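You operate a simulated robot arm through the tools that you are given. There is no shell and no other tool. Be economical: measure what you need, move in short steps, check, and stop when the job is done.

The job below is to be done with a simulated robot arm. You get a single attempt, and the scene is never put back.

JOB
Take the filled sack out of the holder and stand it on the bench.
Fine: lift the funnel off on to the bench, then turn the yellow and the blue clamp open; the beans stay in the sack.
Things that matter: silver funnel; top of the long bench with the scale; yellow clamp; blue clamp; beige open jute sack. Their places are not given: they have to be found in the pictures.

Only the result counts: the job must be done as asked and must still hold three seconds after the hand-in. Knocking over, shifting, dropping, spilling or breaking anything else fails it.

ROBOT AND FRAMES
A 6-joint arm with a two-finger parallel gripper, fixed in place. Base frame: the origin is at the foot of the arm, x ahead of it, y to its left, z up; the work surface is at about z = 0.62. Lengths are in m, angles in rad, forces in N, time in s.
With the tool pointing down near the work surface it reaches from about 0.2 to 0.66 m from the base axis. Its first joint turns from -1.152 to 1.152 rad. Payload 2.9 kg.
The TCP is the grasp point between the finger pads, 0.03 m short of the fingertips. In the tool frame z runs along the fingers and y along their closing line. The gripper opens to 0.11 m. The fingers are 0.02 m wide and 0.01 m thick; the gripper's body (0.048 by 0.112 m) begins 0.055 m behind the TCP.
Orientation is that of the tool frame in the base frame, as a unit quaternion [w, x, y, z]. With the fingers straight down and closing along the base's y, the tool's x points along the base's -x, its y along +y and its z along -z.

CONTROLS
- The arm moves only by the tool move_arm. Its argument "moves" is one flat list of numbers, 7 for each row, row after row: the shift along the tool's x, y, z in mm, then the turn, a rotation vector about the tool's x, y, z in rad, then the gripper command, from -1 (fully open) to 1 (shut), values between in proportion. In form: [x, y, z, rx, ry, rz, jaw, x, y, z, rx, ry, rz, jaw, ...]. A call has 1 to 12 rows; each row is the pose to reach, as a shift and turn from the pose commanded when the call began, along the tool's axes at that moment. A row lasts 0.2 s, in which the tool goes at most 0.05 m and 0.15 rad; a call with a longer step from one row to the next is refused whole, and so is a gripper value outside its range. A pose out of reach is approached as far as the arm can. The call stops where the force on the tool passes 40 N (or 10 N more than at its start, if that is more) or the arm is blocked; 0.2 s more then pass. Each finger travels about 0.108 m/s and halts on what it meets, pressing with about 42 N; the grip force reading is that of the motor and also rises with nothing between the fingers. The clock runs only during rows and for 0.2 s after the last one: add rows that repeat a pose to give the fingers time. The reply holds the time, the measured pose of the TCP, the force on the tool along the base axes, the opening and the grip force, in the units named above and with some noise.
- Cameras (640 x 400 px; columns grow to the right, rows downward): "scene" is fixed at [0.0749, 0.4429, 1.3664]; the picture's right is [-0.72, -0.69, 0.00], its down [-0.51, 0.53, -0.67] and it looks along [0.47, -0.49, -0.74] (base axes); focal length 214 px, centre (320, 200). "wrist" rides on the gripper at [-0.036, 0, -0.057] in the tool frame; the picture's right is [0.00, -1.00, 0.00], its down [0.97, 0.00, -0.24] and it looks along [0.24, 0.00, 0.97] (tool axes); focal length 218 px, centre (320, 200).
- camera(camera): a new picture of that camera. It takes no simulated time.
- locate(camera, pixels): for up to 12 pixels [column, row] of the newest picture of that camera ("zoom" is the newest enlarged one), the place [x, y, z] in the base frame of the surface seen there, good to about 0.002 m. It takes no simulated time.
- zoom(camera, box): a new picture of the part [left, top, right, bottom] of that camera's present view, enlarged. It takes no simulated time.
- sign_off(): hands the job in; it is judged then, once.

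Go step by step. Measure first, check grasps and placings, and put right what went wrong. The budget is 80 turns and 54 pictures, counting those below and the enlarged ones. Unless the task says otherwise, let go and move clear before handing in, and close with one line.

The tools are called after ">>>" by a JSON object that holds its "fn" and its "kwargs". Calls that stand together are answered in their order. move_arm: Moves the arm, as the interface text tells. Its arguments: {"type":"object","properties":{"moves":{"type":"array","items":{"type":"number"}}},"required":["moves"]} The other tools are called the same way: camera (camera) takes a picture; locate (camera, pixels) gives the place of the surface under pixels of a picture; zoom (camera, box) takes an enlarged picture of a part of a camera's view; sign_off () hands the job in.

At the start:

```text
clock: 0.0
eef_pos: [0.4201, -0.0623, 1.1833]
tcp_rot: [0.0, -0.001, 1.0, 0.0]
ft_force: [0.0, 0.1, 0.0]
grip_width: 0.1099
grasp_force: 0.1
```

scene: 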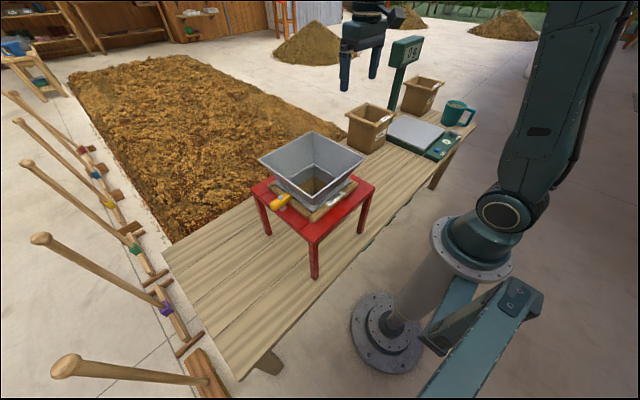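
wrist: 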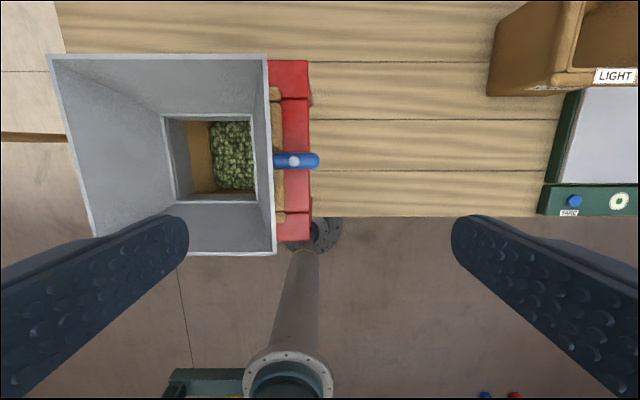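

The scene shows the red stand with the silver funnel around (312,165), and the yellow clamp at (280,202). The wrist view shows the blue clamp at (295,160). I'll zoom in and measure.

>>> {"fn": "zoom", "kwargs": {"camera": "scene", "box": [230, 110, 400, 290]}}

>>> {"fn": "zoom", "kwargs": {"camera": "wrist", "box": [30, 40, 350, 270]}}

>>> {"fn": "locate", "kwargs": {"camera": "wrist", "pixels": [[48, 56], [267, 56], [274, 253], [95, 235], [163, 117], [252, 117], [230, 150], [203, 160], [300, 161], [290, 80], [400, 140], [277, 120]]}}

>>> {"fn": "locate", "kwargs": {"camera": "scene", "pixels": [[259, 160], [312, 132], [364, 157], [316, 207], [280, 202], [254, 185], [313, 240], [374, 182], [315, 277], [180, 262], [250, 350], [450, 140]]}}

```text
2.22 times, centred on (315, 200) of scene
```

zoom: 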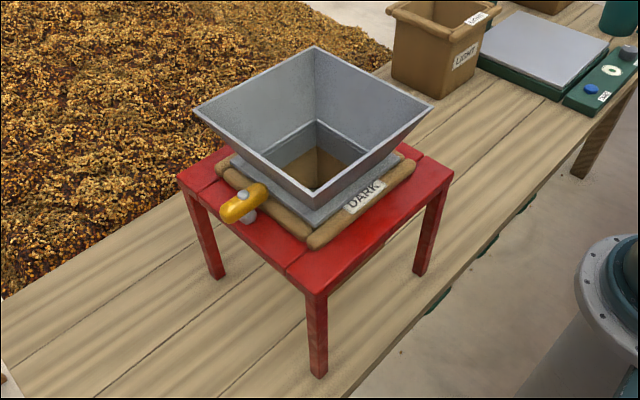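

```text
1.74 times, centred on (190, 155) of wrist
```

zoom: 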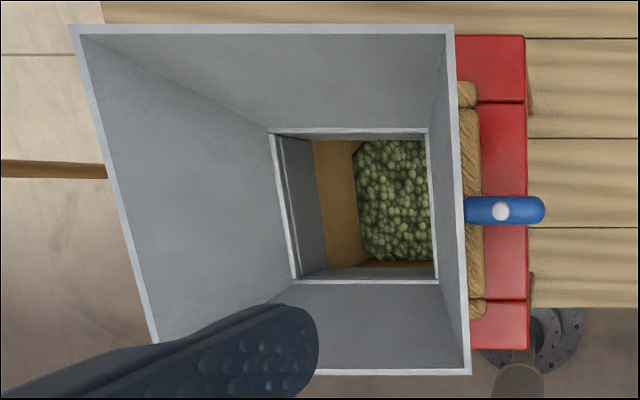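

```text
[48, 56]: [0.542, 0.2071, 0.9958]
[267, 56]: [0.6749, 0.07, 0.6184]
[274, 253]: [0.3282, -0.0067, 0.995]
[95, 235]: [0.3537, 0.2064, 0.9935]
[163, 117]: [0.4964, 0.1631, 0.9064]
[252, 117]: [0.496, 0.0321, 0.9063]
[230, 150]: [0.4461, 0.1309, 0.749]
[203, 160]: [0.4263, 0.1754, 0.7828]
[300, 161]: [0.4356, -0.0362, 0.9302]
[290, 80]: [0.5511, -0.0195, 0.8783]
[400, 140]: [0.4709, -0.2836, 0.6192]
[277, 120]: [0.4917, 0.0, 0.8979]
```

```text
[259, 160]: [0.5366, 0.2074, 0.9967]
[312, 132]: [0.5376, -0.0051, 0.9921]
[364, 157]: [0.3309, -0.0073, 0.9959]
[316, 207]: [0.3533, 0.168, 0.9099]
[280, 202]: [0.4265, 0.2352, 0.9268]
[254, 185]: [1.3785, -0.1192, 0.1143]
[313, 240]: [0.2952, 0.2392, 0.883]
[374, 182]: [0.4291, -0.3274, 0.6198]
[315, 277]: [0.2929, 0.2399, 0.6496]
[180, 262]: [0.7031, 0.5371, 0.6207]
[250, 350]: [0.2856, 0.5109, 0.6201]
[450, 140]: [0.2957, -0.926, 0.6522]
```

The funnel rim sits at z≈0.995, with x 0.33–0.54 and y −0.01–0.21. Its walls lean out about 24°. I'll measure the free bench, the stand's feet and the clamps before planning.

>>> {"fn": "locate", "kwargs": {"camera": "scene", "pixels": [[162, 250], [238, 380], [220, 220], [347, 113], [352, 150], [372, 154], [395, 118], [268, 233], [365, 232], [275, 190], [283, 208], [418, 215]]}}

>>> {"fn": "locate", "kwargs": {"camera": "zoom", "pixels": [[470, 210], [540, 210], [502, 211], [500, 195], [475, 250], [475, 310], [468, 85], [526, 40], [526, 345], [280, 200], [310, 300], [320, 160]]}}

>>> {"fn": "zoom", "kwargs": {"camera": "scene", "box": [250, 165, 330, 235]}}

```text
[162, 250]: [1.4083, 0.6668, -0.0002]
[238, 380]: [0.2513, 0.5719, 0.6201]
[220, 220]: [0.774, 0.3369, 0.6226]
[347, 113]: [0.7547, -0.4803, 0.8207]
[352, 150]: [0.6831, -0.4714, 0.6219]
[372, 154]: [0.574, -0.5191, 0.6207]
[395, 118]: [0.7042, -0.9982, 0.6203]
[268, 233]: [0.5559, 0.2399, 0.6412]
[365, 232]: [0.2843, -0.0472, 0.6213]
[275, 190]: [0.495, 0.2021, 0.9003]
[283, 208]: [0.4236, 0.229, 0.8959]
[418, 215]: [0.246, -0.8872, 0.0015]
```

```text
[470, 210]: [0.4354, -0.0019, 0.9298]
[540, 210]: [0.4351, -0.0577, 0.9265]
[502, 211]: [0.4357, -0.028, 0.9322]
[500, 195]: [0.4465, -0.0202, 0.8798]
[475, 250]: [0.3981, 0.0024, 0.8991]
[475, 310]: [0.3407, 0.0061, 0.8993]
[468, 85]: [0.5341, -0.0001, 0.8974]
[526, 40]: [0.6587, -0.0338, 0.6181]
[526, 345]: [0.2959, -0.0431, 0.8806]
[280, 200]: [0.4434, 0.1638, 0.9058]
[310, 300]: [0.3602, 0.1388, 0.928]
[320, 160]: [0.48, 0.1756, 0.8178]
```

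```text
5.71 times, centred on (290, 200) of scene
```

zoom: 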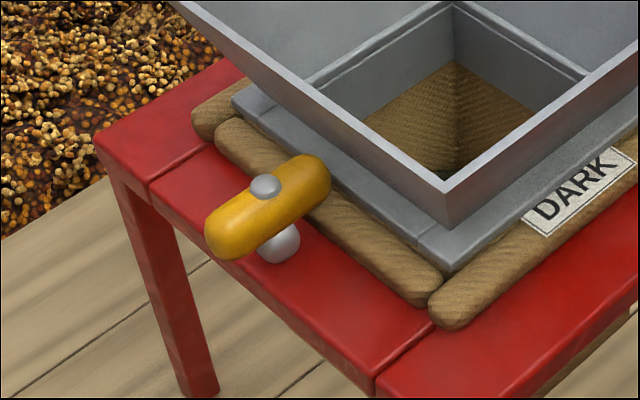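

The bench is clear from y≈−0.45 to −0.05 on the right and from y≈0.25 to 0.57 on the left. Each clamp bar pivots on a post (blue at about 0.436, −0.028; yellow at about 0.43, 0.228), with the bar's inner end over the sack roll. I'll turn the tool 90° and move above the funnel's front wall.

>>> {"fn": "move_arm", "kwargs": {"moves": [10, 15, 3, 0, 0, -0.143, -1, 21, 29, 6, 0, 0, -0.286, -1, 32, 44, 9, 0, 0, -0.428, -1, 43, 59, 12, 0, 0, -0.571, -1, 54, 74, 15, 0, 0, -0.714, -1, 65, 88, 18, 0, 0, -0.857, -1, 76, 103, 21, 0, 0, -1.0, -1, 87, 118, 24, 0, 0, -1.142, -1, 98, 133, 27, 0, 0, -1.285, -1, 110, 148, 30, 0, 0, -1.428, -1, 122, 162, 33, 0, 0, -1.571, -1]}}

```text
clock: 2.4
eef_pos: [0.2995, 0.0993, 1.1499]
tcp_rot: [0.0, 0.708, -0.706, 0.0]
ft_force: [-0.2, -0.1, 0.5]
grip_width: 0.1098
grasp_force: 0.0
```

The tool is at (0.30, 0.10, 1.15). Now I'll tilt it 0.41 rad to match the wall and lower to the pre-grasp pose.

>>> {"fn": "move_arm", "kwargs": {"moves": [0, 0, 20, 0.138, 0, 0, -1, 0, 0, 50, 0.276, 0, 0, -1, 0, 0, 84, 0.413, 0, 0, -1]}}

>>> {"fn": "camera", "kwargs": {"camera": "wrist"}}

>>> {"fn": "camera", "kwargs": {"camera": "scene"}}

```text
clock: 3.2
eef_pos: [0.2994, 0.0996, 1.0638]
tcp_rot: [0.146, -0.692, 0.692, -0.145]
ft_force: [0.3, 0.1, -0.4]
grip_width: 0.1099
grasp_force: 0.1
```

```text
48 pictures are left
```

wrist: 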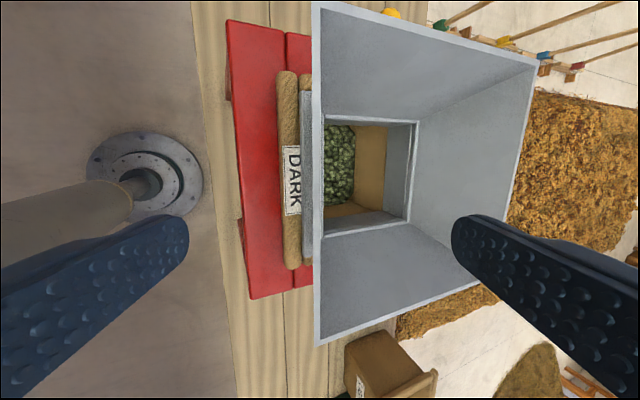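

```text
47 pictures are left
```

scene: 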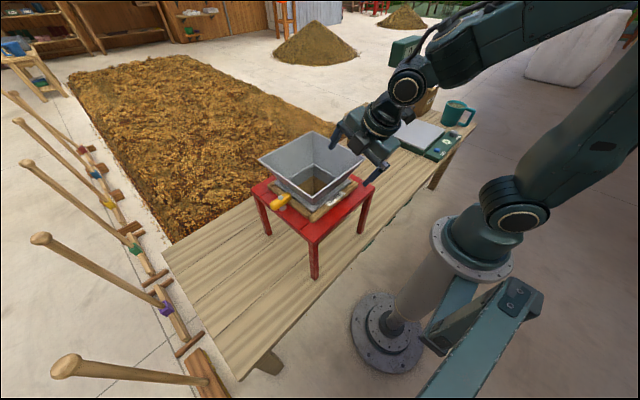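

The wall is nearly edge-on at column 317, midway between the fingers. I'll advance 100 mm along the tool and close.

>>> {"fn": "move_arm", "kwargs": {"moves": [0, 0, 30, 0, 0, 0, -1, 0, 0, 60, 0, 0, 0, -1, 0, 0, 80, 0, 0, 0, -1, 0, 0, 98, 0, 0, 0, -1, 0, 0, 98, 0, 0, 0, 0, 0, 0, 98, 0, 0, 0, 0.5, 0, 0, 98, 0, 0, 0, 1, 0, 0, 98, 0, 0, 0, 1, 0, 0, 98, 0, 0, 0, 1]}}

>>> {"fn": "camera", "kwargs": {"camera": "wrist"}}

>>> {"fn": "zoom", "kwargs": {"camera": "scene", "box": [230, 110, 400, 290]}}

```text
clock: 5.2
eef_pos: [0.3399, 0.1003, 0.9739]
tcp_rot: [-0.145, 0.692, -0.692, 0.145]
ft_force: [-2.3, 0.1, 1.8]
grip_width: 0.0045
grasp_force: 42.1
```

```text
46 pictures are left
```

wrist: 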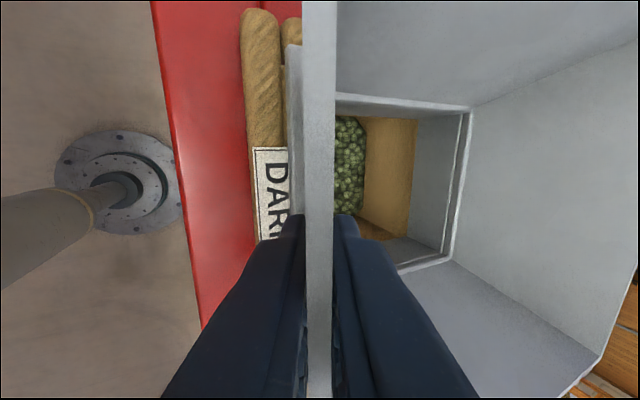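

```text
2.22 times, centred on (315, 200) of scene
```

zoom: 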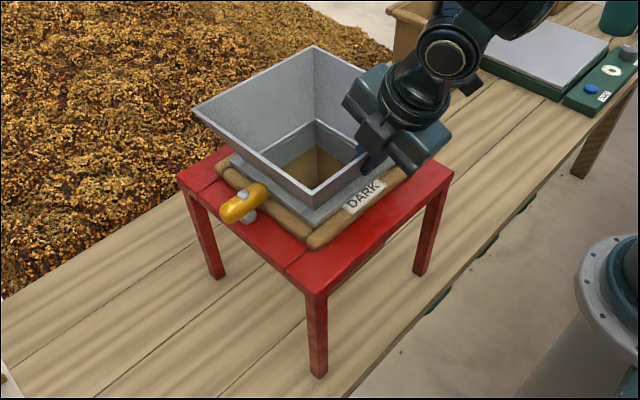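

The wall is gripped at 4.5 mm with 42 N. I'll lift slowly, straight up.

>>> {"fn": "move_arm", "kwargs": {"moves": [0, -2, -4.6, 0, 0, 0, 1, 0, -6, -13.7, 0, 0, 0, 1, 0, -12, -27.5, 0, 0, 0, 1, 0, -20, -45.8, 0, 0, 0, 1, 0, -28.1, -64.1, 0, 0, 0, 1, 0, -36.1, -82.4, 0, 0, 0, 1]}}

>>> {"fn": "zoom", "kwargs": {"camera": "scene", "box": [230, 110, 400, 290]}}

```text
clock: 6.6
eef_pos: [0.3376, 0.1001, 1.0658]
tcp_rot: [0.145, -0.692, 0.692, -0.145]
ft_force: [0.8, -0.5, -3.6]
grip_width: 0.0045
grasp_force: 42.5
```

```text
2.22 times, centred on (315, 200) of scene
```

zoom: 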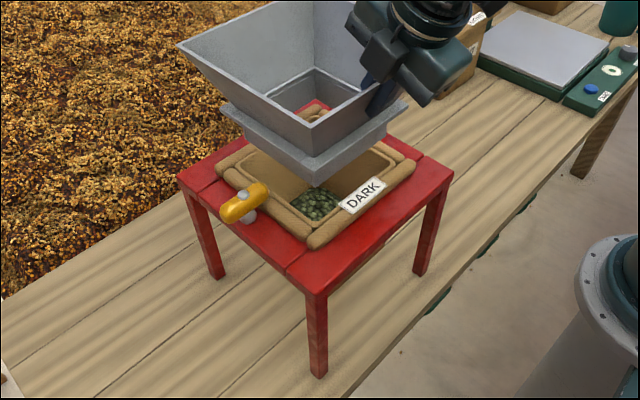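

The funnel is up, weighs about 0.4 kg and hangs level. I'll measure its spout bottom and flange.

>>> {"fn": "locate", "kwargs": {"camera": "zoom", "pixels": [[317, 182], [315, 158], [222, 108], [240, 130], [405, 103], [390, 128], [180, 44], [312, 125], [318, 205], [385, 165]]}}

```text
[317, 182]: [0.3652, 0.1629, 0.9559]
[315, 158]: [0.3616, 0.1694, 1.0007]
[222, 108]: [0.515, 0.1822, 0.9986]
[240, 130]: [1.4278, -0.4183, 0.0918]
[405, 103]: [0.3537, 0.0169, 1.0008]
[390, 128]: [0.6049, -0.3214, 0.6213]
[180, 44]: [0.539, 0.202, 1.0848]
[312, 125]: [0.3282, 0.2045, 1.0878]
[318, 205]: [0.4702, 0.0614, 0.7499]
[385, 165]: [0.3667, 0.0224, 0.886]
```

The spout bottom is at z≈0.955 and the rim at 1.087, so the funnel is 0.132 m tall. I'll raise it 50 mm more, then carry it left to y≈0.41.

>>> {"fn": "move_arm", "kwargs": {"moves": [0, -10, -22.9, 0, 0, 0, 1, 0, -20, -45.8, 0, 0, 0, 1, -20, -20, -45.8, 0, 0, 0, 1, -55, -20, -45.8, 0, 0, 0, 1, -95, -20, -45.8, 0, 0, 0, 1, -135, -20, -45.8, 0, 0, 0, 1, -175, -20, -45.8, 0, 0, 0, 1, -215, -20, -45.8, 0, 0, 0, 1, -255, -20, -45.8, 0, 0, 0, 1, -290, -20, -45.8, 0, 0, 0, 1, -310, -20, -45.8, 0, 0, 0, 1, -310, -20, -45.8, 0, 0, 0, 1]}}

```text
clock: 9.2
eef_pos: [0.3362, 0.4116, 1.1148]
tcp_rot: [0.144, -0.692, 0.692, -0.144]
ft_force: [-0.3, 0.4, -3.2]
grip_width: 0.0044
grasp_force: 41.8
```

Now at y=0.41. I'll lower about 0.34 m, then check before touching down.

>>> {"fn": "move_arm", "kwargs": {"moves": [0, 10, 22.9, 0, 0, 0, 1, 0, 24, 55, 0, 0, 0, 1, 0, 40, 91.6, 0, 0, 0, 1, 0, 56, 128, 0, 0, 0, 1, 0, 72, 165, 0, 0, 0, 1, 0, 88, 201, 0, 0, 0, 1, 0, 104, 238, 0, 0, 0, 1, 0, 120, 275, 0, 0, 0, 1, 0, 132, 302, 0, 0, 0, 1, 0, 138.5, 316, 0, 0, 0, 1, 0, 138.5, 316, 0, 0, 0, 1]}}

>>> {"fn": "camera", "kwargs": {"camera": "scene"}}

```text
clock: 11.6
eef_pos: [0.3379, 0.4088, 0.7692]
tcp_rot: [-0.145, 0.692, -0.692, 0.145]
ft_force: [0.7, 0.3, -3.6]
grip_width: 0.0048
grasp_force: 42.2
```

```text
43 pictures are left
```

scene: 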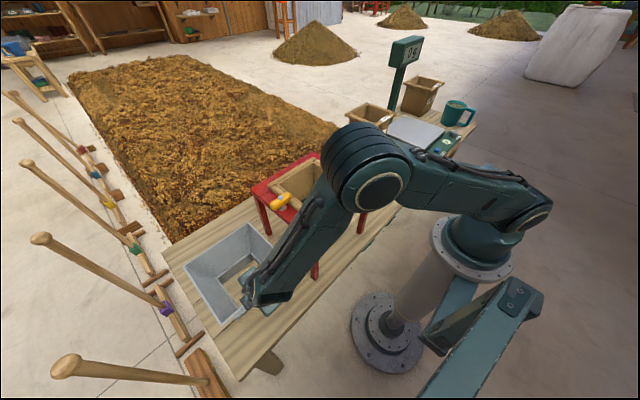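

The funnel hovers about 38 mm above the clear bench. I'll lower in fine steps until it touches.

>>> {"fn": "move_arm", "kwargs": {"moves": [0, 6, 13.7, 0, 0, 0, 1, 0, 10.4, 23.8, 0, 0, 0, 1, 0, 12.8, 29.3, 0, 0, 0, 1, 0, 14, 32.1, 0, 0, 0, 1, 0, 14.8, 33.9, 0, 0, 0, 1, 0, 15.4, 35.3, 0, 0, 0, 1]}}

```text
clock: 13.0
eef_pos: [0.3406, 0.4121, 0.7368]
tcp_rot: [0.151, -0.69, 0.692, -0.146]
ft_force: [4.4, -3.5, 35.4]
grip_width: 0.0044
grasp_force: 42.1
```

Contact at z=0.737 with 35 N upward. I'll ease up about 5 mm of command to unload.

>>> {"fn": "move_arm", "kwargs": {"moves": [0, -1, -2.3, 0, 0, 0, 1, 0, -2, -4.6, 0, 0, 0, 1, 0, -2, -4.6, 0, 0, 0, 1]}}

>>> {"fn": "zoom", "kwargs": {"camera": "scene", "box": [150, 190, 330, 370]}}

```text
clock: 13.8
eef_pos: [0.3368, 0.4096, 0.7362]
tcp_rot: [-0.144, 0.693, -0.692, 0.145]
ft_force: [2.3, 2.3, 8.1]
grip_width: 0.0044
grasp_force: 41.4
```

```text
2.22 times, centred on (240, 280) of scene
```

zoom: 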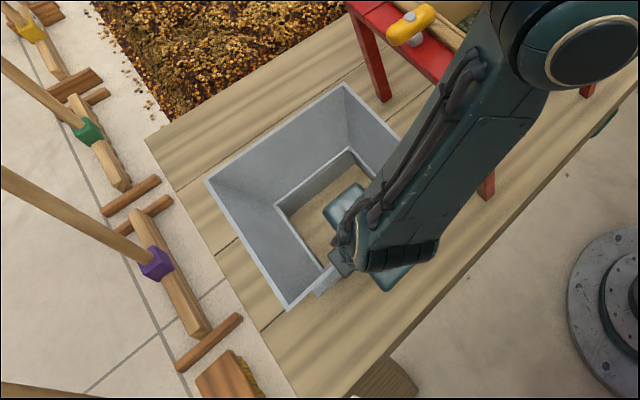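

The funnel stands level on the bench with almost no load. I'll open partway and back out along the wall.

>>> {"fn": "move_arm", "kwargs": {"moves": [0, 0, 0, 0, 0, 0, 0.7, 0, 0, 0, 0, 0, 0, 0.1, 0, 0, 0, 0, 0, 0, 0.1, 0, 0, -20, 0, 0, 0, 0.1, 0, 0, -50, 0, 0, 0, 0.1, 0, 0, -90, 0, 0, 0, 0.1, 0, -10, -135, 0, 0, 0, 0.1, 0, -30, -180, 0, 0, 0, 0.1, 0, -60, -215, 0, 0, 0, 0.1, 0, -80, -250, 0, 0, 0, 0.1, 0, -100, -290, 0, 0, 0, 0.1]}}

>>> {"fn": "camera", "kwargs": {"camera": "scene"}}

```text
clock: 16.2
eef_pos: [0.3131, 0.4049, 1.0443]
tcp_rot: [-0.145, 0.693, -0.692, 0.143]
ft_force: [1.4, -0.7, -0.3]
grip_width: 0.0495
grasp_force: 0.0
out of reach, approached as far as the arm can: row 6, 7, 8, 9, 11
```

```text
41 pictures are left
```

scene: 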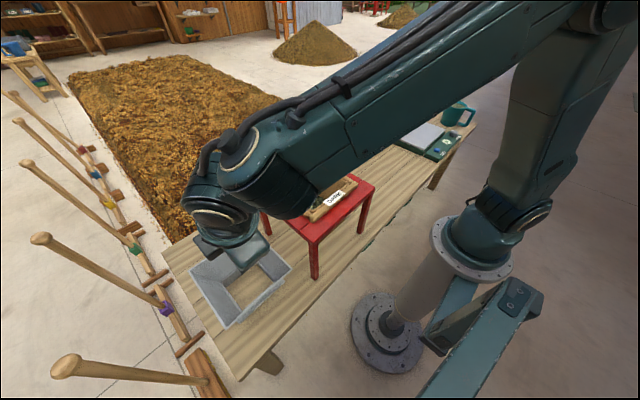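

The funnel stands free on the bench. I'll untilt and move above the yellow clamp for a top view.

>>> {"fn": "move_arm", "kwargs": {"moves": [0, -20, -10, -0.07, 0, 0, 0.1, 35, -42, -12, -0.14, 0, 0, 0.1, 70, -64, -10, -0.21, 0, 0, 0.1, 105, -86, -8, -0.28, 0, 0, 0.1, 140, -107, -6, -0.35, 0, 0, 0.1, 177, -128, -5, -0.413, 0, 0, 0.1]}}

>>> {"fn": "camera", "kwargs": {"camera": "wrist"}}

>>> {"fn": "camera", "kwargs": {"camera": "scene"}}

```text
clock: 17.6
eef_pos: [0.4297, 0.2292, 1.1004]
tcp_rot: [0.001, 0.708, -0.707, -0.001]
ft_force: [-0.3, 0.3, -1.2]
grip_width: 0.0496
grasp_force: 0.0
```

```text
40 pictures are left
```

wrist: 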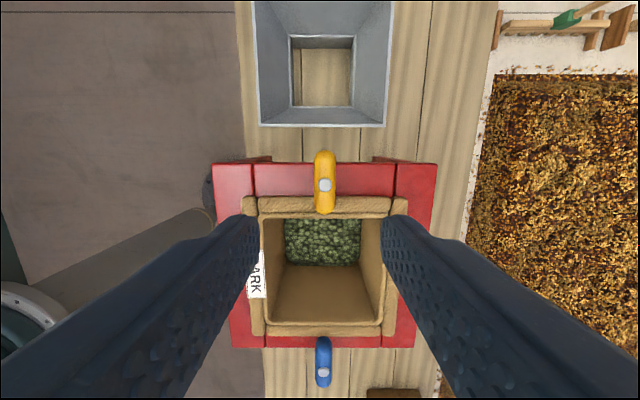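

```text
39 pictures are left
```

scene: 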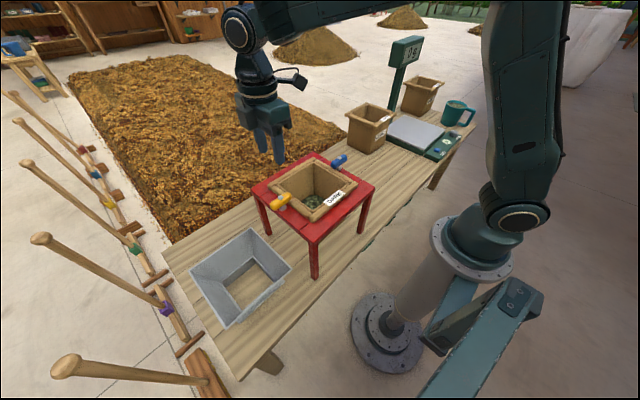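

The top view now shows the sack and both clamps: yellow bar at (325,182), blue bar at (323,362). I'll measure the bars, pivots, rolls and sack walls.

>>> {"fn": "locate", "kwargs": {"camera": "wrist", "pixels": [[325, 185], [325, 155], [325, 211], [317, 185], [333, 185], [290, 205], [282, 222], [258, 200], [323, 372], [323, 340], [323, 383], [321, 332]]}}

>>> {"fn": "locate", "kwargs": {"camera": "wrist", "pixels": [[265, 240], [268, 222], [245, 300], [262, 300], [300, 322], [300, 332], [388, 205], [375, 222], [374, 300], [320, 245], [320, 290], [395, 325]]}}

>>> {"fn": "zoom", "kwargs": {"camera": "wrist", "box": [200, 130, 440, 400]}}

>>> {"fn": "zoom", "kwargs": {"camera": "scene", "box": [245, 140, 385, 285]}}

```text
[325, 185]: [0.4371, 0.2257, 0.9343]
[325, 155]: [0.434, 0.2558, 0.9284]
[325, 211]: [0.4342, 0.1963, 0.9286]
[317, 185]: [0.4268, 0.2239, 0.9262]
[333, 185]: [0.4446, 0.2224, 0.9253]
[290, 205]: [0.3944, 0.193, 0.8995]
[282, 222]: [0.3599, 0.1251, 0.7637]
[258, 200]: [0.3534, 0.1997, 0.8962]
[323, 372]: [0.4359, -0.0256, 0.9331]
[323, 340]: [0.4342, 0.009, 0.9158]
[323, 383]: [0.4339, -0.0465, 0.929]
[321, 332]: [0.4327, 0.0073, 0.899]
```

```text
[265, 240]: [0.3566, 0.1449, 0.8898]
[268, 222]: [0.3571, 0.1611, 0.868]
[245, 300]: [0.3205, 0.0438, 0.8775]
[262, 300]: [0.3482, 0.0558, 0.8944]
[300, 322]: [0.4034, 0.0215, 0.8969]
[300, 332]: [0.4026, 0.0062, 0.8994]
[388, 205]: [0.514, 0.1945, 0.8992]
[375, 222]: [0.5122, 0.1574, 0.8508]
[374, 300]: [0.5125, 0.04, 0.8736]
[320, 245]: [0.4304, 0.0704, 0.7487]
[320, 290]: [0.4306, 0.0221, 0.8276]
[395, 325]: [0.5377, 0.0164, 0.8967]
```

```text
1.48 times, centred on (320, 265) of wrist
```

zoom: 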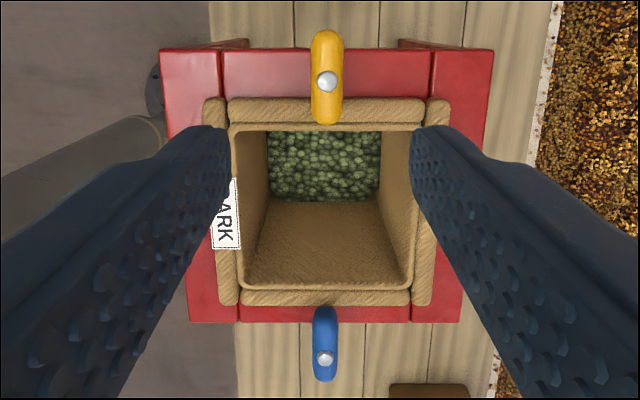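

```text
2.76 times, centred on (315, 212) of scene
```

zoom: 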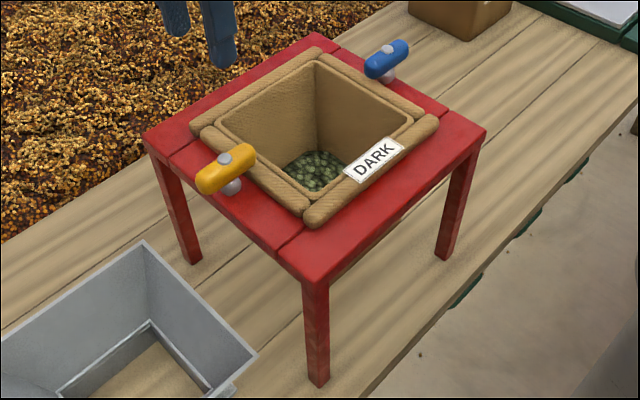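

Yellow bar: centre (0.4355, 0.226), about 20 mm wide, z≈0.907–0.928, clear of the rolls (top 0.899). I'll straddle it across its width and grip it.

>>> {"fn": "move_arm", "kwargs": {"moves": [3, -6, 40, 0, 0, 0, 0.1, 3, -6, 80, 0, 0, 0, 0.1, 3, -6, 120, 0, 0, 0, 0.1, 3, -6, 145, 0, 0, 0, 0.1, 3, -6, 158, 0, 0, 0, 0.1, 3, -6, 163, 0, 0, 0, 0.1, 3, -6, 163, 0, 0, 0, 0.5, 3, -6, 163, 0, 0, 0, 0.8, 3, -6, 163, 0, 0, 0, 0.8]}}

>>> {"fn": "camera", "kwargs": {"camera": "wrist"}}

>>> {"fn": "zoom", "kwargs": {"camera": "scene", "box": [245, 140, 385, 285]}}

```text
clock: 19.6
eef_pos: [0.4352, 0.2271, 0.9353]
tcp_rot: [0.002, 0.708, -0.707, -0.001]
ft_force: [-11.5, 0.1, -0.6]
grip_width: 0.0239
grasp_force: 44.8
```

```text
36 pictures are left
```

wrist: 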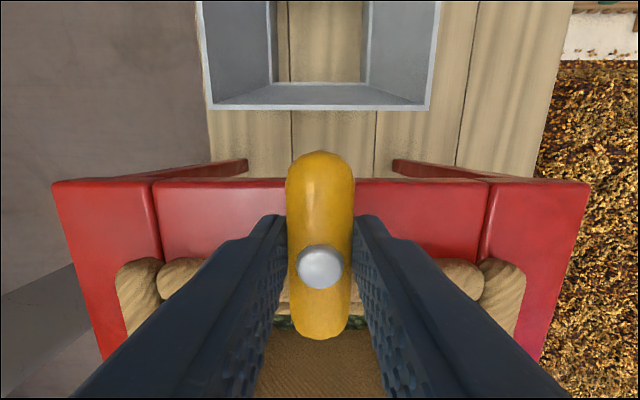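

```text
2.76 times, centred on (315, 212) of scene
```

zoom: 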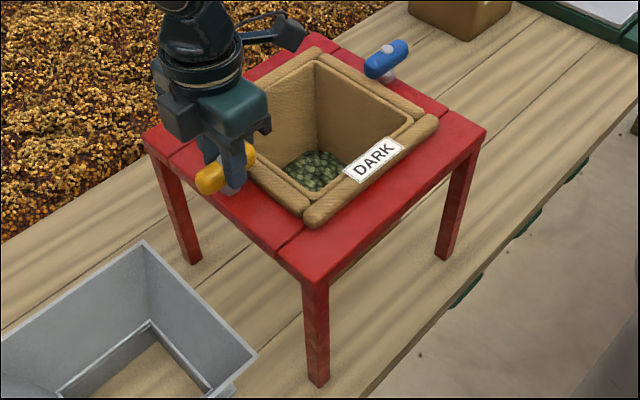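

The bar is held at 24 mm, with a slight side load of 11 N. I'll relax the jaws to about 26 mm so they guide it without side load, then turn 90° about the pivot.

>>> {"fn": "move_arm", "kwargs": {"moves": [0, 0, 0, 0, 0, 0, 0.53, 0, 0, 0, 0, 0, 0.14, 0.53, 0, 0, 0, 0, 0, 0.285, 0.53, 0, 0, 0, 0, 0, 0.43, 0.53, 0, 0, 0, 0, 0, 0.575, 0.53, 0, 0, 0, 0, 0, 0.72, 0.53, 0, 0, 0, 0, 0, 0.865, 0.53, 0, 0, 0, 0, 0, 1.01, 0.53, 0, 0, 0, 0, 0, 1.155, 0.53, 0, 0, 0, 0, 0, 1.3, 0.53, 0, 0, 0, 0, 0, 1.445, 0.53, 0, 0, 0, 0, 0, 1.59, 0.53]}}

>>> {"fn": "camera", "kwargs": {"camera": "wrist"}}

```text
clock: 21.6
eef_pos: [0.441, 0.2362, 0.9372]
tcp_rot: [0.013, -0.218, 0.976, 0.008]
ft_force: [12.0, 14.9, -10.7]
grip_width: 0.0618
grasp_force: 36.0
stopped in row 10: the force on the tool passed its limit (the readings are from after the stop); the commanded pose is now the measured one
```

```text
34 pictures are left
```

wrist: 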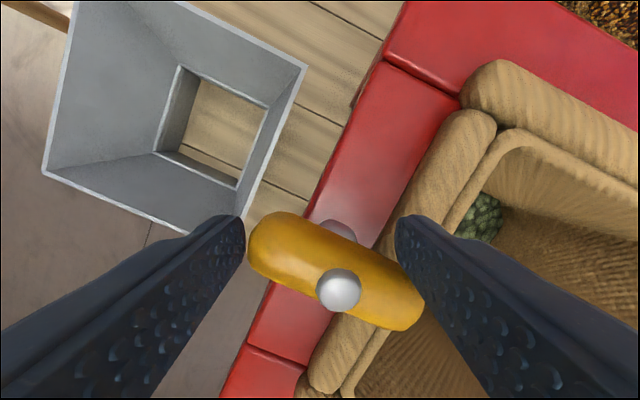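

The bar did not turn: the jaws were forced open around it, so it probably turns the other way. I'll open, back off upward, and check that nothing shifted.

>>> {"fn": "move_arm", "kwargs": {"moves": [0, 0, 0, 0, 0, 0, -0.4, 0, 0, 0, 0, 0, 0, -0.4, 0, 0, -20, 0, 0, 0, -0.4, 0, 0, -60, 0, 0, 0, -0.4, 0, 0, -100, 0, 0, 0.14, -0.4, 0, 0, -120, 0, 0, 0.28, -0.4, 0, 0, -140, 0, 0, 0.44, -0.4]}}

>>> {"fn": "camera", "kwargs": {"camera": "wrist"}}

>>> {"fn": "zoom", "kwargs": {"camera": "scene", "box": [245, 140, 385, 285]}}

```text
refused: row 7 steps farther than a row can; nothing moved
```

```text
33 pictures are left
```

wrist: 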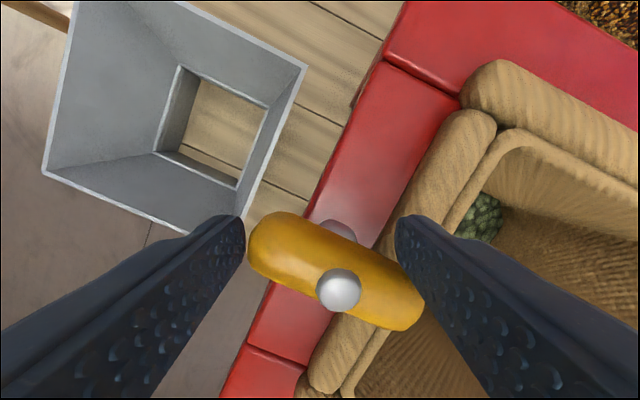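

```text
2.76 times, centred on (315, 212) of scene
```

zoom: 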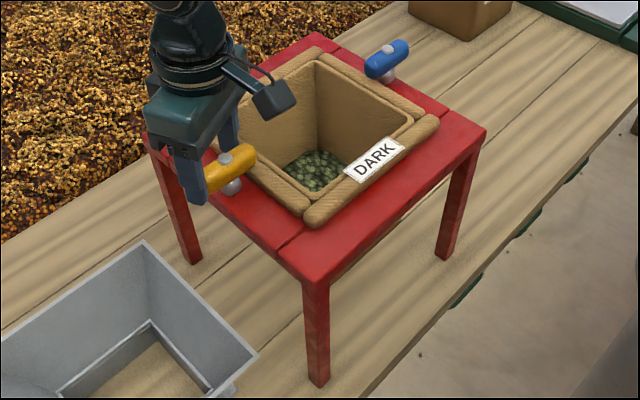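

A step was too large. I'll resend it with smaller turns; the stand and bar look unmoved.

>>> {"fn": "move_arm", "kwargs": {"moves": [0, 0, 0, 0, 0, 0, -0.4, 0, 0, 0, 0, 0, 0, -0.4, 0, 0, -20, 0, 0, 0, -0.4, 0, 0, -60, 0, 0, 0, -0.4, 0, 0, -100, 0, 0, 0.14, -0.4, 0, 0, -120, 0, 0, 0.28, -0.4, 0, 0, -140, 0, 0, 0.42, -0.4]}}

>>> {"fn": "camera", "kwargs": {"camera": "wrist"}}

```text
clock: 23.2
eef_pos: [0.4369, 0.2316, 1.0799]
tcp_rot: [0.007, -0.004, 1.0, 0.007]
ft_force: [0.2, 0.7, 0.3]
grip_width: 0.077
grasp_force: 0.1
```

```text
31 pictures are left
```

wrist: 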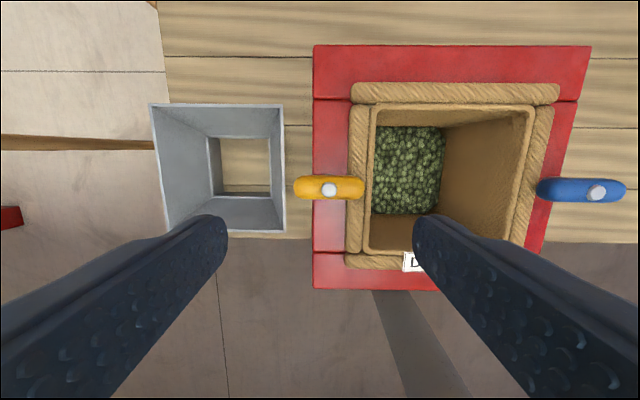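

I'll close the jaws and push the bar's outer end toward −x from its +x side, in small steps under the force limit.

>>> {"fn": "move_arm", "kwargs": {"moves": [-20, 15, 0, 0, 0, 0, 0.3, -38, 15, 30, 0, 0, 0, 1, -38, 15, 75, 0, 0, 0, 1, -38, 15, 120, 0, 0, 0, 1, -38, 15, 145, 0, 0, 0, 1, -38, 15, 145, 0, 0, 0, 1, -28, 15, 145, 0, 0, 0, 1, -22, 15, 145, 0, 0, 0, 1, -18, 17, 145, 0, 0, 0, 1, -14, 20, 145, 0, 0, 0, 1, -9, 23, 145, 0, 0, 0, 1, -3, 26, 145, 0, 0, 0, 1]}}

>>> {"fn": "camera", "kwargs": {"camera": "wrist"}}

```text
clock: 25.9
eef_pos: [0.4424, 0.2599, 0.9319]
tcp_rot: [0.008, -0.006, 1.0, 0.007]
ft_force: [1.3, -0.3, -1.0]
grip_width: 0.0002
grasp_force: 38.1
```

```text
30 pictures are left
```

wrist: 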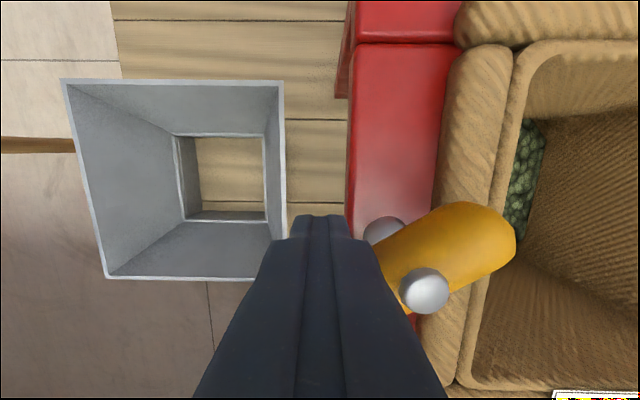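

The bar turns freely this way and is now at about 35°. I'll continue round to 90°.

>>> {"fn": "move_arm", "kwargs": {"moves": [5, 0, 0, 0, 0, 0, 1, 10, -1, 0, 0, 0, 0, 1, 15, -3, 0, 0, 0, 0, 1, 20, -6, 0, 0, 0, 0, 1, 24, -9, 0, 0, 0, 0, 1, 27, -12, 0, 0, 0, 0, 1, 28, -14, 0, 0, 0, 0, 1]}}

>>> {"fn": "camera", "kwargs": {"camera": "wrist"}}

```text
clock: 27.4
eef_pos: [0.4171, 0.2477, 0.9322]
tcp_rot: [0.012, -0.007, 1.0, 0.01]
ft_force: [15.3, 18.2, -5.5]
grip_width: 0.0
grasp_force: 37.7
```

```text
29 pictures are left
```

wrist: 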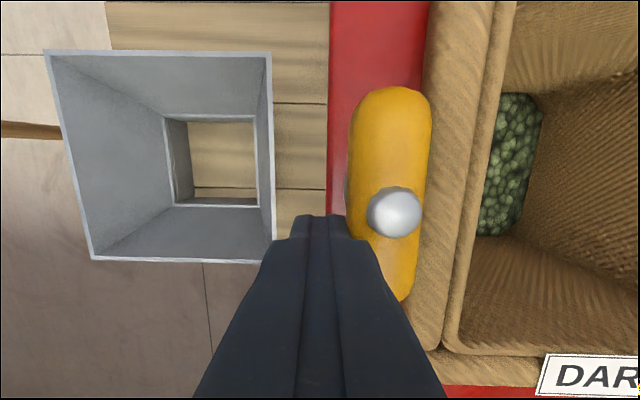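

Yellow is at its stop at about 90°, with the bar parallel to the sack's edge. I'll back off, rise, and go to the blue clamp's outer end on the −x side, correcting the slight tilt.

>>> {"fn": "move_arm", "kwargs": {"moves": [0, 10, 0, 0, 0, 0, 1, 0, 12, -40, 0, 0, 0, 1, 0, 10, -80, 0.014, 0.015, 0, 1, 5, -40, -100, 0.014, 0.015, 0, 1, 10, -88, -100, 0.014, 0.015, 0, 1, 15, -136, -100, 0.014, 0.015, 0, 1, 19, -184, -100, 0.014, 0.015, 0, 1, 19, -232, -100, 0.014, 0.015, 0, 1, 19, -275, -100, 0.014, 0.015, 0, 1, 19, -295, -100, 0.014, 0.015, 0, 1, 19, -295, -60, 0.014, 0.015, 0, 1]}}

>>> {"fn": "camera", "kwargs": {"camera": "wrist"}}

```text
refused: row 4 steps farther than a row can; nothing moved
```

```text
28 pictures are left
```

wrist: 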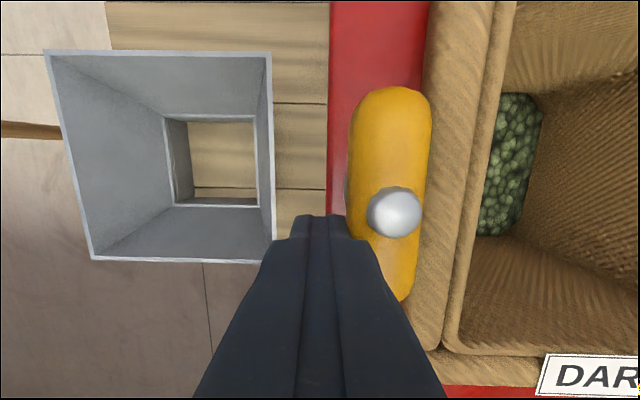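

One step was slightly too long, so I'll resend it with shorter ones.

>>> {"fn": "move_arm", "kwargs": {"moves": [0, 10, 0, 0, 0, 0, 1, 0, 12, -40, 0, 0, 0, 1, 0, 10, -80, 0.014, 0.015, 0, 1, 5, -30, -100, 0.014, 0.015, 0, 1, 10, -76, -100, 0.014, 0.015, 0, 1, 15, -122, -100, 0.014, 0.015, 0, 1, 19, -168, -100, 0.014, 0.015, 0, 1, 19, -216, -100, 0.014, 0.015, 0, 1, 19, -262, -100, 0.014, 0.015, 0, 1, 19, -295, -100, 0.014, 0.015, 0, 1, 19, -295, -60, 0.014, 0.015, 0, 1]}}

>>> {"fn": "camera", "kwargs": {"camera": "wrist"}}

```text
clock: 29.9
eef_pos: [0.3993, -0.051, 0.9902]
tcp_rot: [0.001, -0.006, 1.0, 0.001]
ft_force: [0.0, 0.1, 0.2]
grip_width: 0.0
grasp_force: 37.4
```

```text
27 pictures are left
```

wrist: 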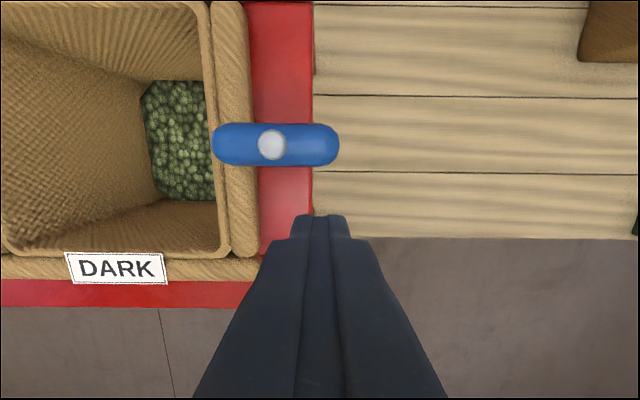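

The finger is beside the blue bar's outer end. I'll lower it and gently start the same CCW turn, pushing toward +x.

>>> {"fn": "move_arm", "kwargs": {"moves": [0, 2, 30, 0, 0, 0, 1, 0, 2, 55, 0, 0, 0, 1, -8, 2, 55, 0, 0, 0, 1, -14, 2, 55, 0, 0, 0, 1, -18, 0, 55, 0, 0, 0, 1, -22, -3, 55, 0, 0, 0, 1, -28, -6, 55, 0, 0, 0, 1, -34, -9, 55, 0, 0, 0, 1]}}

>>> {"fn": "camera", "kwargs": {"camera": "wrist"}}

```text
clock: 31.6
eef_pos: [0.4335, -0.0603, 0.9333]
tcp_rot: [0.001, -0.005, 1.0, 0.0]
ft_force: [0.2, 0.7, 0.0]
grip_width: 0.0
grasp_force: 38.1
```

```text
26 pictures are left
```

wrist: 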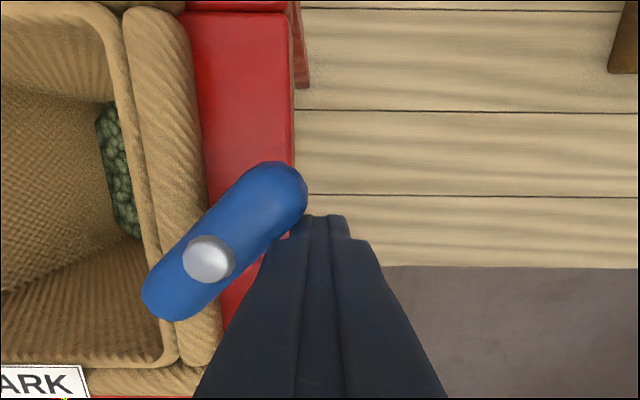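

Blue turns easily this way too and is now at about 45°. I'll continue to 90°, then back off and rise.

>>> {"fn": "move_arm", "kwargs": {"moves": [-6, 1, 0, 0, 0, 0, 1, -12, 4, 0, 0, 0, 0, 1, -17, 7, 0, 0, 0, 0, 1, -22, 10, 0, 0, 0, 0, 1, -25, 13, 0, 0, 0, 0, 1, -26, 15, 0, 0, 0, 0, 1]}}

>>> {"fn": "camera", "kwargs": {"camera": "wrist"}}

```text
clock: 33.0
eef_pos: [0.4583, -0.0463, 0.9331]
tcp_rot: [-0.001, -0.003, 1.0, -0.002]
ft_force: [-6.4, -15.5, 0.7]
grip_width: 0.0002
grasp_force: 37.5
```

```text
25 pictures are left
```

wrist: 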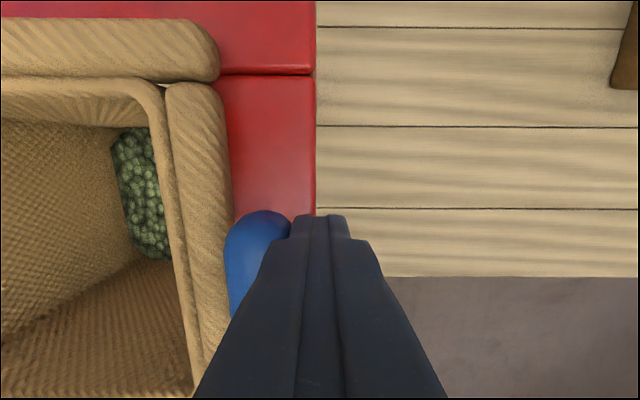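

Both clamps are now open. I'll rise, turn the tool +90°, and look down at the sack's front wall.

>>> {"fn": "move_arm", "kwargs": {"moves": [0, -10, 0, 0, 0, 0, 1, 0, -12, -40, 0, 0, 0, 1, 0, -12, -85, 0, 0, 0.14, 1, 10, 5, -120, 0, 0, 0.28, 1, 25, 25, -130, 0, 0, 0.42, 0.5, 40, 45, -130, 0, 0, 0.56, -0.1, 55, 65, -130, 0, 0, 0.7, -0.1, 70, 85, -130, 0, 0, 0.84, -0.1, 85, 105, -130, 0, 0, 0.98, -0.1, 100, 125, -130, 0, 0, 1.12, -0.1, 113, 146, -130, 0, 0, 1.26, -0.1]}}

>>> {"fn": "move_arm", "kwargs": {"moves": [0, 0, 0, 0, 0, 0.1, -0.1, 0, 0, 0, 0, 0, 0.21, -0.1, 0, 0, 0, 0, 0, 0.31, -0.1]}}

>>> {"fn": "camera", "kwargs": {"camera": "wrist"}}

>>> {"fn": "camera", "kwargs": {"camera": "scene"}}

```text
clock: 35.5
eef_pos: [0.346, 0.0991, 1.0622]
tcp_rot: [-0.001, 0.586, 0.81, 0.0]
ft_force: [0.3, -0.4, 0.9]
grip_width: 0.0602
grasp_force: 0.0
```

```text
clock: 36.2
eef_pos: [0.3446, 0.1006, 1.063]
tcp_rot: [0.001, 0.704, 0.71, 0.001]
ft_force: [0.3, -0.5, 0.3]
grip_width: 0.0607
grasp_force: 0.0
```

```text
24 pictures are left
```

wrist: 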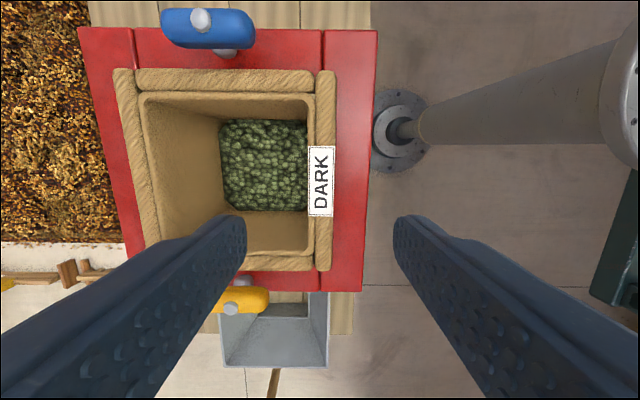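

```text
23 pictures are left
```

scene: 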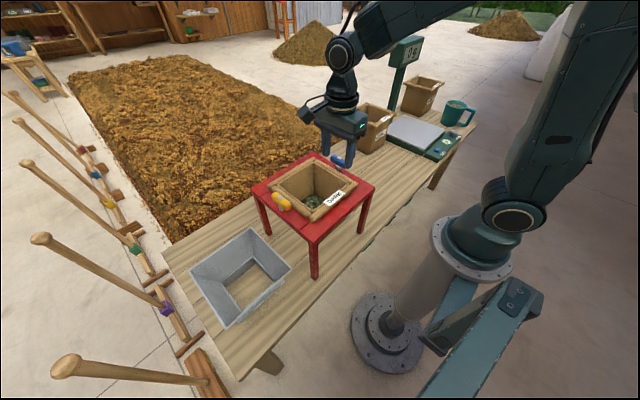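

I'll measure the front wall and roll cross-section, plus the label and the stand surface.

>>> {"fn": "locate", "kwargs": {"camera": "wrist", "pixels": [[304, 120], [309, 120], [312, 120], [317, 110], [325, 110], [332, 110], [335, 110], [345, 110], [320, 190], [331, 190], [309, 190], [327, 240]]}}

>>> {"fn": "locate", "kwargs": {"camera": "wrist", "pixels": [[115, 120], [120, 120], [132, 150], [140, 120], [145, 150], [190, 28], [240, 40], [224, 78], [260, 297], [225, 300], [200, 265], [262, 170]]}}

>>> {"fn": "zoom", "kwargs": {"camera": "wrist", "box": [200, 60, 400, 260]}}

```text
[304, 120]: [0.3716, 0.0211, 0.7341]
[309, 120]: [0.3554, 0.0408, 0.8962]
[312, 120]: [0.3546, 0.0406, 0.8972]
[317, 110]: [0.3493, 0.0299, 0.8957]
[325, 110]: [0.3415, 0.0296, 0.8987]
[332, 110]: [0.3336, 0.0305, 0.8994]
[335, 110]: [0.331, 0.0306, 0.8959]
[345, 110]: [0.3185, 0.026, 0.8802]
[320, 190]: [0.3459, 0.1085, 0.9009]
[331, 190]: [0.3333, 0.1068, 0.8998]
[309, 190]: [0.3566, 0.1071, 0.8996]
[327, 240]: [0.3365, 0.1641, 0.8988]
```

```text
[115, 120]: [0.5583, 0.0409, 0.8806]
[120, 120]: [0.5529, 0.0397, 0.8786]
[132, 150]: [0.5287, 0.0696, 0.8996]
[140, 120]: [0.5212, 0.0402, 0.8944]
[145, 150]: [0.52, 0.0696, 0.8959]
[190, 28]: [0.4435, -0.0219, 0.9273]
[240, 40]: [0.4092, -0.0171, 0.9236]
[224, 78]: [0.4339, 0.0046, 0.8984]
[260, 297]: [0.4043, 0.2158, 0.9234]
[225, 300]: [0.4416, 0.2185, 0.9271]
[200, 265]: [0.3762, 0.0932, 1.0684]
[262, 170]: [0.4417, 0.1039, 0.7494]
```

```text
2.00 times, centred on (300, 160) of wrist
```

zoom: 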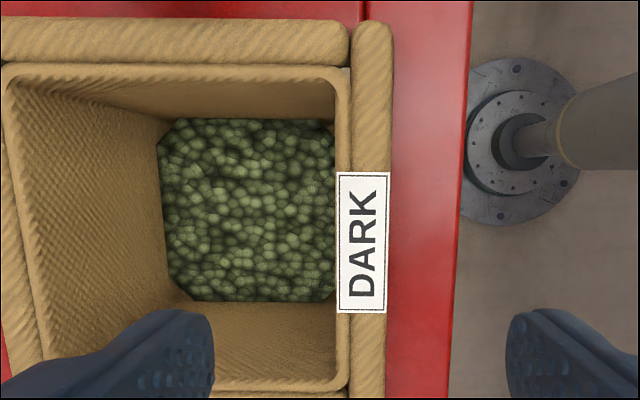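

The roll plus wall spans x 0.329–0.357 (28 mm), with the top at 0.90 and the stand at 0.88. I'll descend with the jaws straddling it, fingertips about 3 mm above the stand, and close.

>>> {"fn": "move_arm", "kwargs": {"moves": [0, -1.5, 40, 0, 0, 0, -0.1, 0, -1.5, 80, 0, 0, 0, -0.1, 0, -1.5, 115, 0, 0, 0, -0.1, 0, -1.5, 135, 0, 0, 0, -0.1, 0, -1.5, 143, 0, 0, 0, -0.1, 0, -1.5, 147, 0, 0, 0, -0.1, 0, -1.5, 147, 0, 0, 0, 0.3, 0, -1.5, 147, 0, 0, 0, 0.6, 0, -1.5, 147, 0, 0, 0, 1, 0, -1.5, 147, 0, 0, 0, 1]}}

>>> {"fn": "zoom", "kwargs": {"camera": "scene", "box": [245, 140, 385, 285]}}

```text
clock: 38.5
eef_pos: [0.3413, 0.1001, 0.9147]
tcp_rot: [0.001, 0.703, 0.711, 0.0]
ft_force: [2.7, -1.4, -0.6]
grip_width: 0.0272
grasp_force: 42.4
```

```text
2.76 times, centred on (315, 212) of scene
```

zoom: 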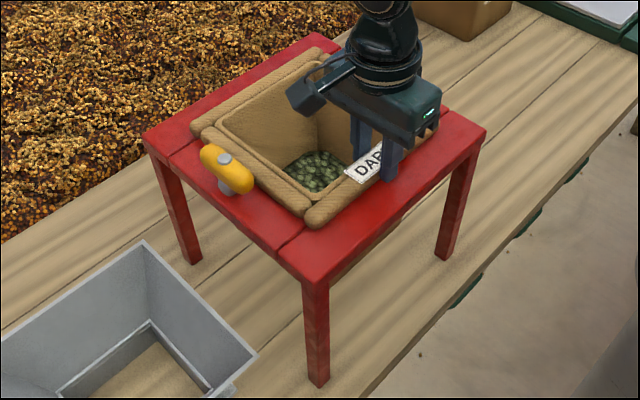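

Gripped at 27 mm with 42 N. I'll lift 20 mm slowly and look for tilt.

>>> {"fn": "move_arm", "kwargs": {"moves": [0, 0, -3, 0, 0, 0, 1, 0, 0, -6, 0, 0, 0, 1, 0, 0, -10, 0, 0, 0, 1, 0, 0, -15, 0, 0, 0, 1, 0, 0, -20, 0, 0, 0, 1, 0, 0, -20, 0, 0, 0, 1]}}

>>> {"fn": "zoom", "kwargs": {"camera": "scene", "box": [245, 140, 385, 285]}}

```text
clock: 39.9
eef_pos: [0.3441, 0.1014, 0.9367]
tcp_rot: [0.0, 0.703, 0.711, 0.0]
ft_force: [-0.4, -1.1, -8.4]
grip_width: 0.0273
grasp_force: 41.6
```

```text
2.76 times, centred on (315, 212) of scene
```

zoom: 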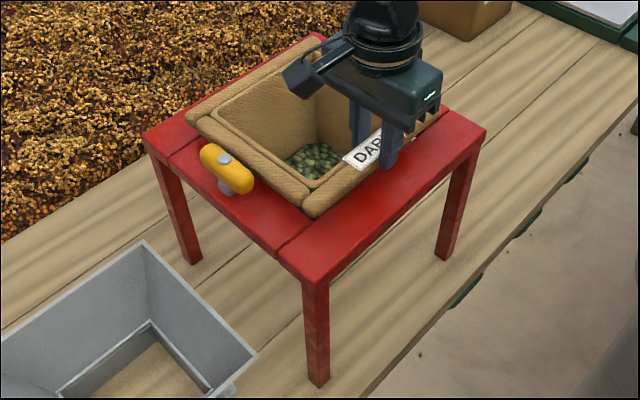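

The load is 8.4 N, so the sack's full weight seems carried. I'll check level by comparing roll heights.

>>> {"fn": "locate", "kwargs": {"camera": "zoom", "pixels": [[210, 112], [300, 55], [318, 205], [350, 175], [230, 140], [290, 185], [430, 118], [335, 200]]}}

```text
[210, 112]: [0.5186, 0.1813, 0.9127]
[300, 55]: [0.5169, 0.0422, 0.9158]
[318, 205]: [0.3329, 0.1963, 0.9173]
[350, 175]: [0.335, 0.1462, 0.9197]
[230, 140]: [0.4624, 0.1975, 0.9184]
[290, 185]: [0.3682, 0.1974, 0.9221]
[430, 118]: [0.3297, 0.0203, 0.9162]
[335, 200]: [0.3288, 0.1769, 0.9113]
```

The sack is nearly level, about 1–2° down at the far side. I'll continue straight up in moderate steps.

>>> {"fn": "move_arm", "kwargs": {"moves": [0, 0, -10, 0, 0, 0, 1, 0, 0, -22, 0, 0, 0, 1, 0, 0, -36, 0, 0, 0, 1, 0, 0, -52, 0, 0, 0, 1, 0, 0, -70, 0, 0, 0, 1, 0, 0, -88, 0, 0, 0, 1, 0, 0, -106, 0, 0, 0, 1, 0, 0, -124, 0, 0, 0, 1, 0, 0, -140, 0, 0, 0, 1, 0, 0, -150, 0, 0, 0, 1, 0, 0, -150, 0, 0, 0, 1]}}

>>> {"fn": "camera", "kwargs": {"camera": "scene"}}

```text
clock: 42.2
eef_pos: [0.3428, 0.0996, 1.0869]
tcp_rot: [0.001, 0.704, 0.711, 0.0]
ft_force: [2.5, -0.8, -8.9]
grip_width: 0.0274
grasp_force: 42.2
```

```text
19 pictures are left
```

scene: 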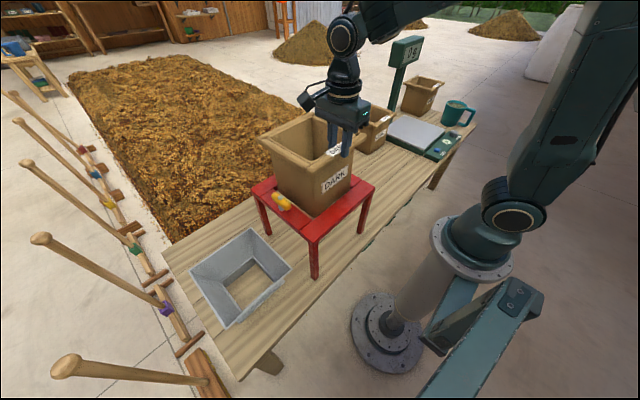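

It is coming out cleanly. I'll rise another 80 mm and check that the bottom clears.

>>> {"fn": "move_arm", "kwargs": {"moves": [0, 0, -10, 0, 0, 0, 1, 0, 0, -25, 0, 0, 0, 1, 0, 0, -42, 0, 0, 0, 1, 0, 0, -60, 0, 0, 0, 1, 0, 0, -74, 0, 0, 0, 1, 0, 0, -82, 0, 0, 0, 1, 0, 0, -82, 0, 0, 0, 1]}}

>>> {"fn": "zoom", "kwargs": {"camera": "scene", "box": [235, 80, 415, 250]}}

```text
clock: 43.9
eef_pos: [0.342, 0.1009, 1.1668]
tcp_rot: [0.0, 0.703, 0.712, 0.0]
ft_force: [-0.6, 0.3, -9.3]
grip_width: 0.0274
grasp_force: 42.2
```

```text
2.35 times, centred on (325, 165) of scene
```

zoom: 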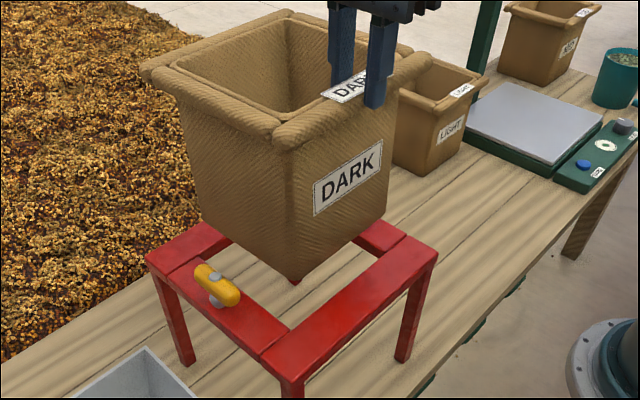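

>>> {"fn": "locate", "kwargs": {"camera": "zoom", "pixels": [[294, 277], [294, 270], [205, 215], [383, 212], [280, 135], [150, 70], [295, 150], [195, 60], [425, 60]]}}

>>> {"fn": "zoom", "kwargs": {"camera": "wrist", "box": [0, 0, 640, 400]}}

```text
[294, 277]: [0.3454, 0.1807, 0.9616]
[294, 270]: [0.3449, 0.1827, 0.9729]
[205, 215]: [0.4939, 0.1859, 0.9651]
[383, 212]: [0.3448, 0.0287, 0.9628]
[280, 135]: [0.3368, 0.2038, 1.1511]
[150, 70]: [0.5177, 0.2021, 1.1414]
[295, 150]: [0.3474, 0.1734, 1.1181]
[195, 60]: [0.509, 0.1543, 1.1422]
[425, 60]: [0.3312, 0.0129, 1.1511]
```

```text
1.00 times, centred on (320, 200) of wrist
```

zoom: 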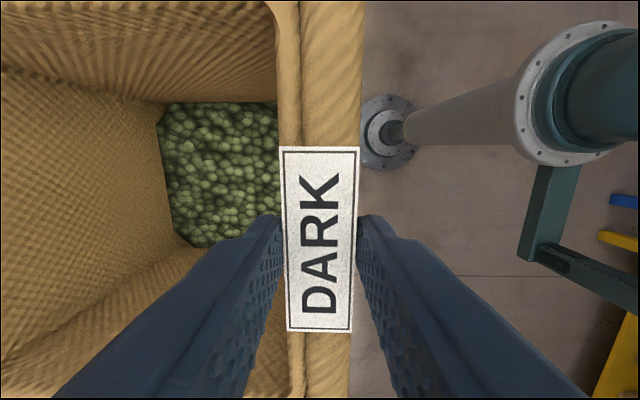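

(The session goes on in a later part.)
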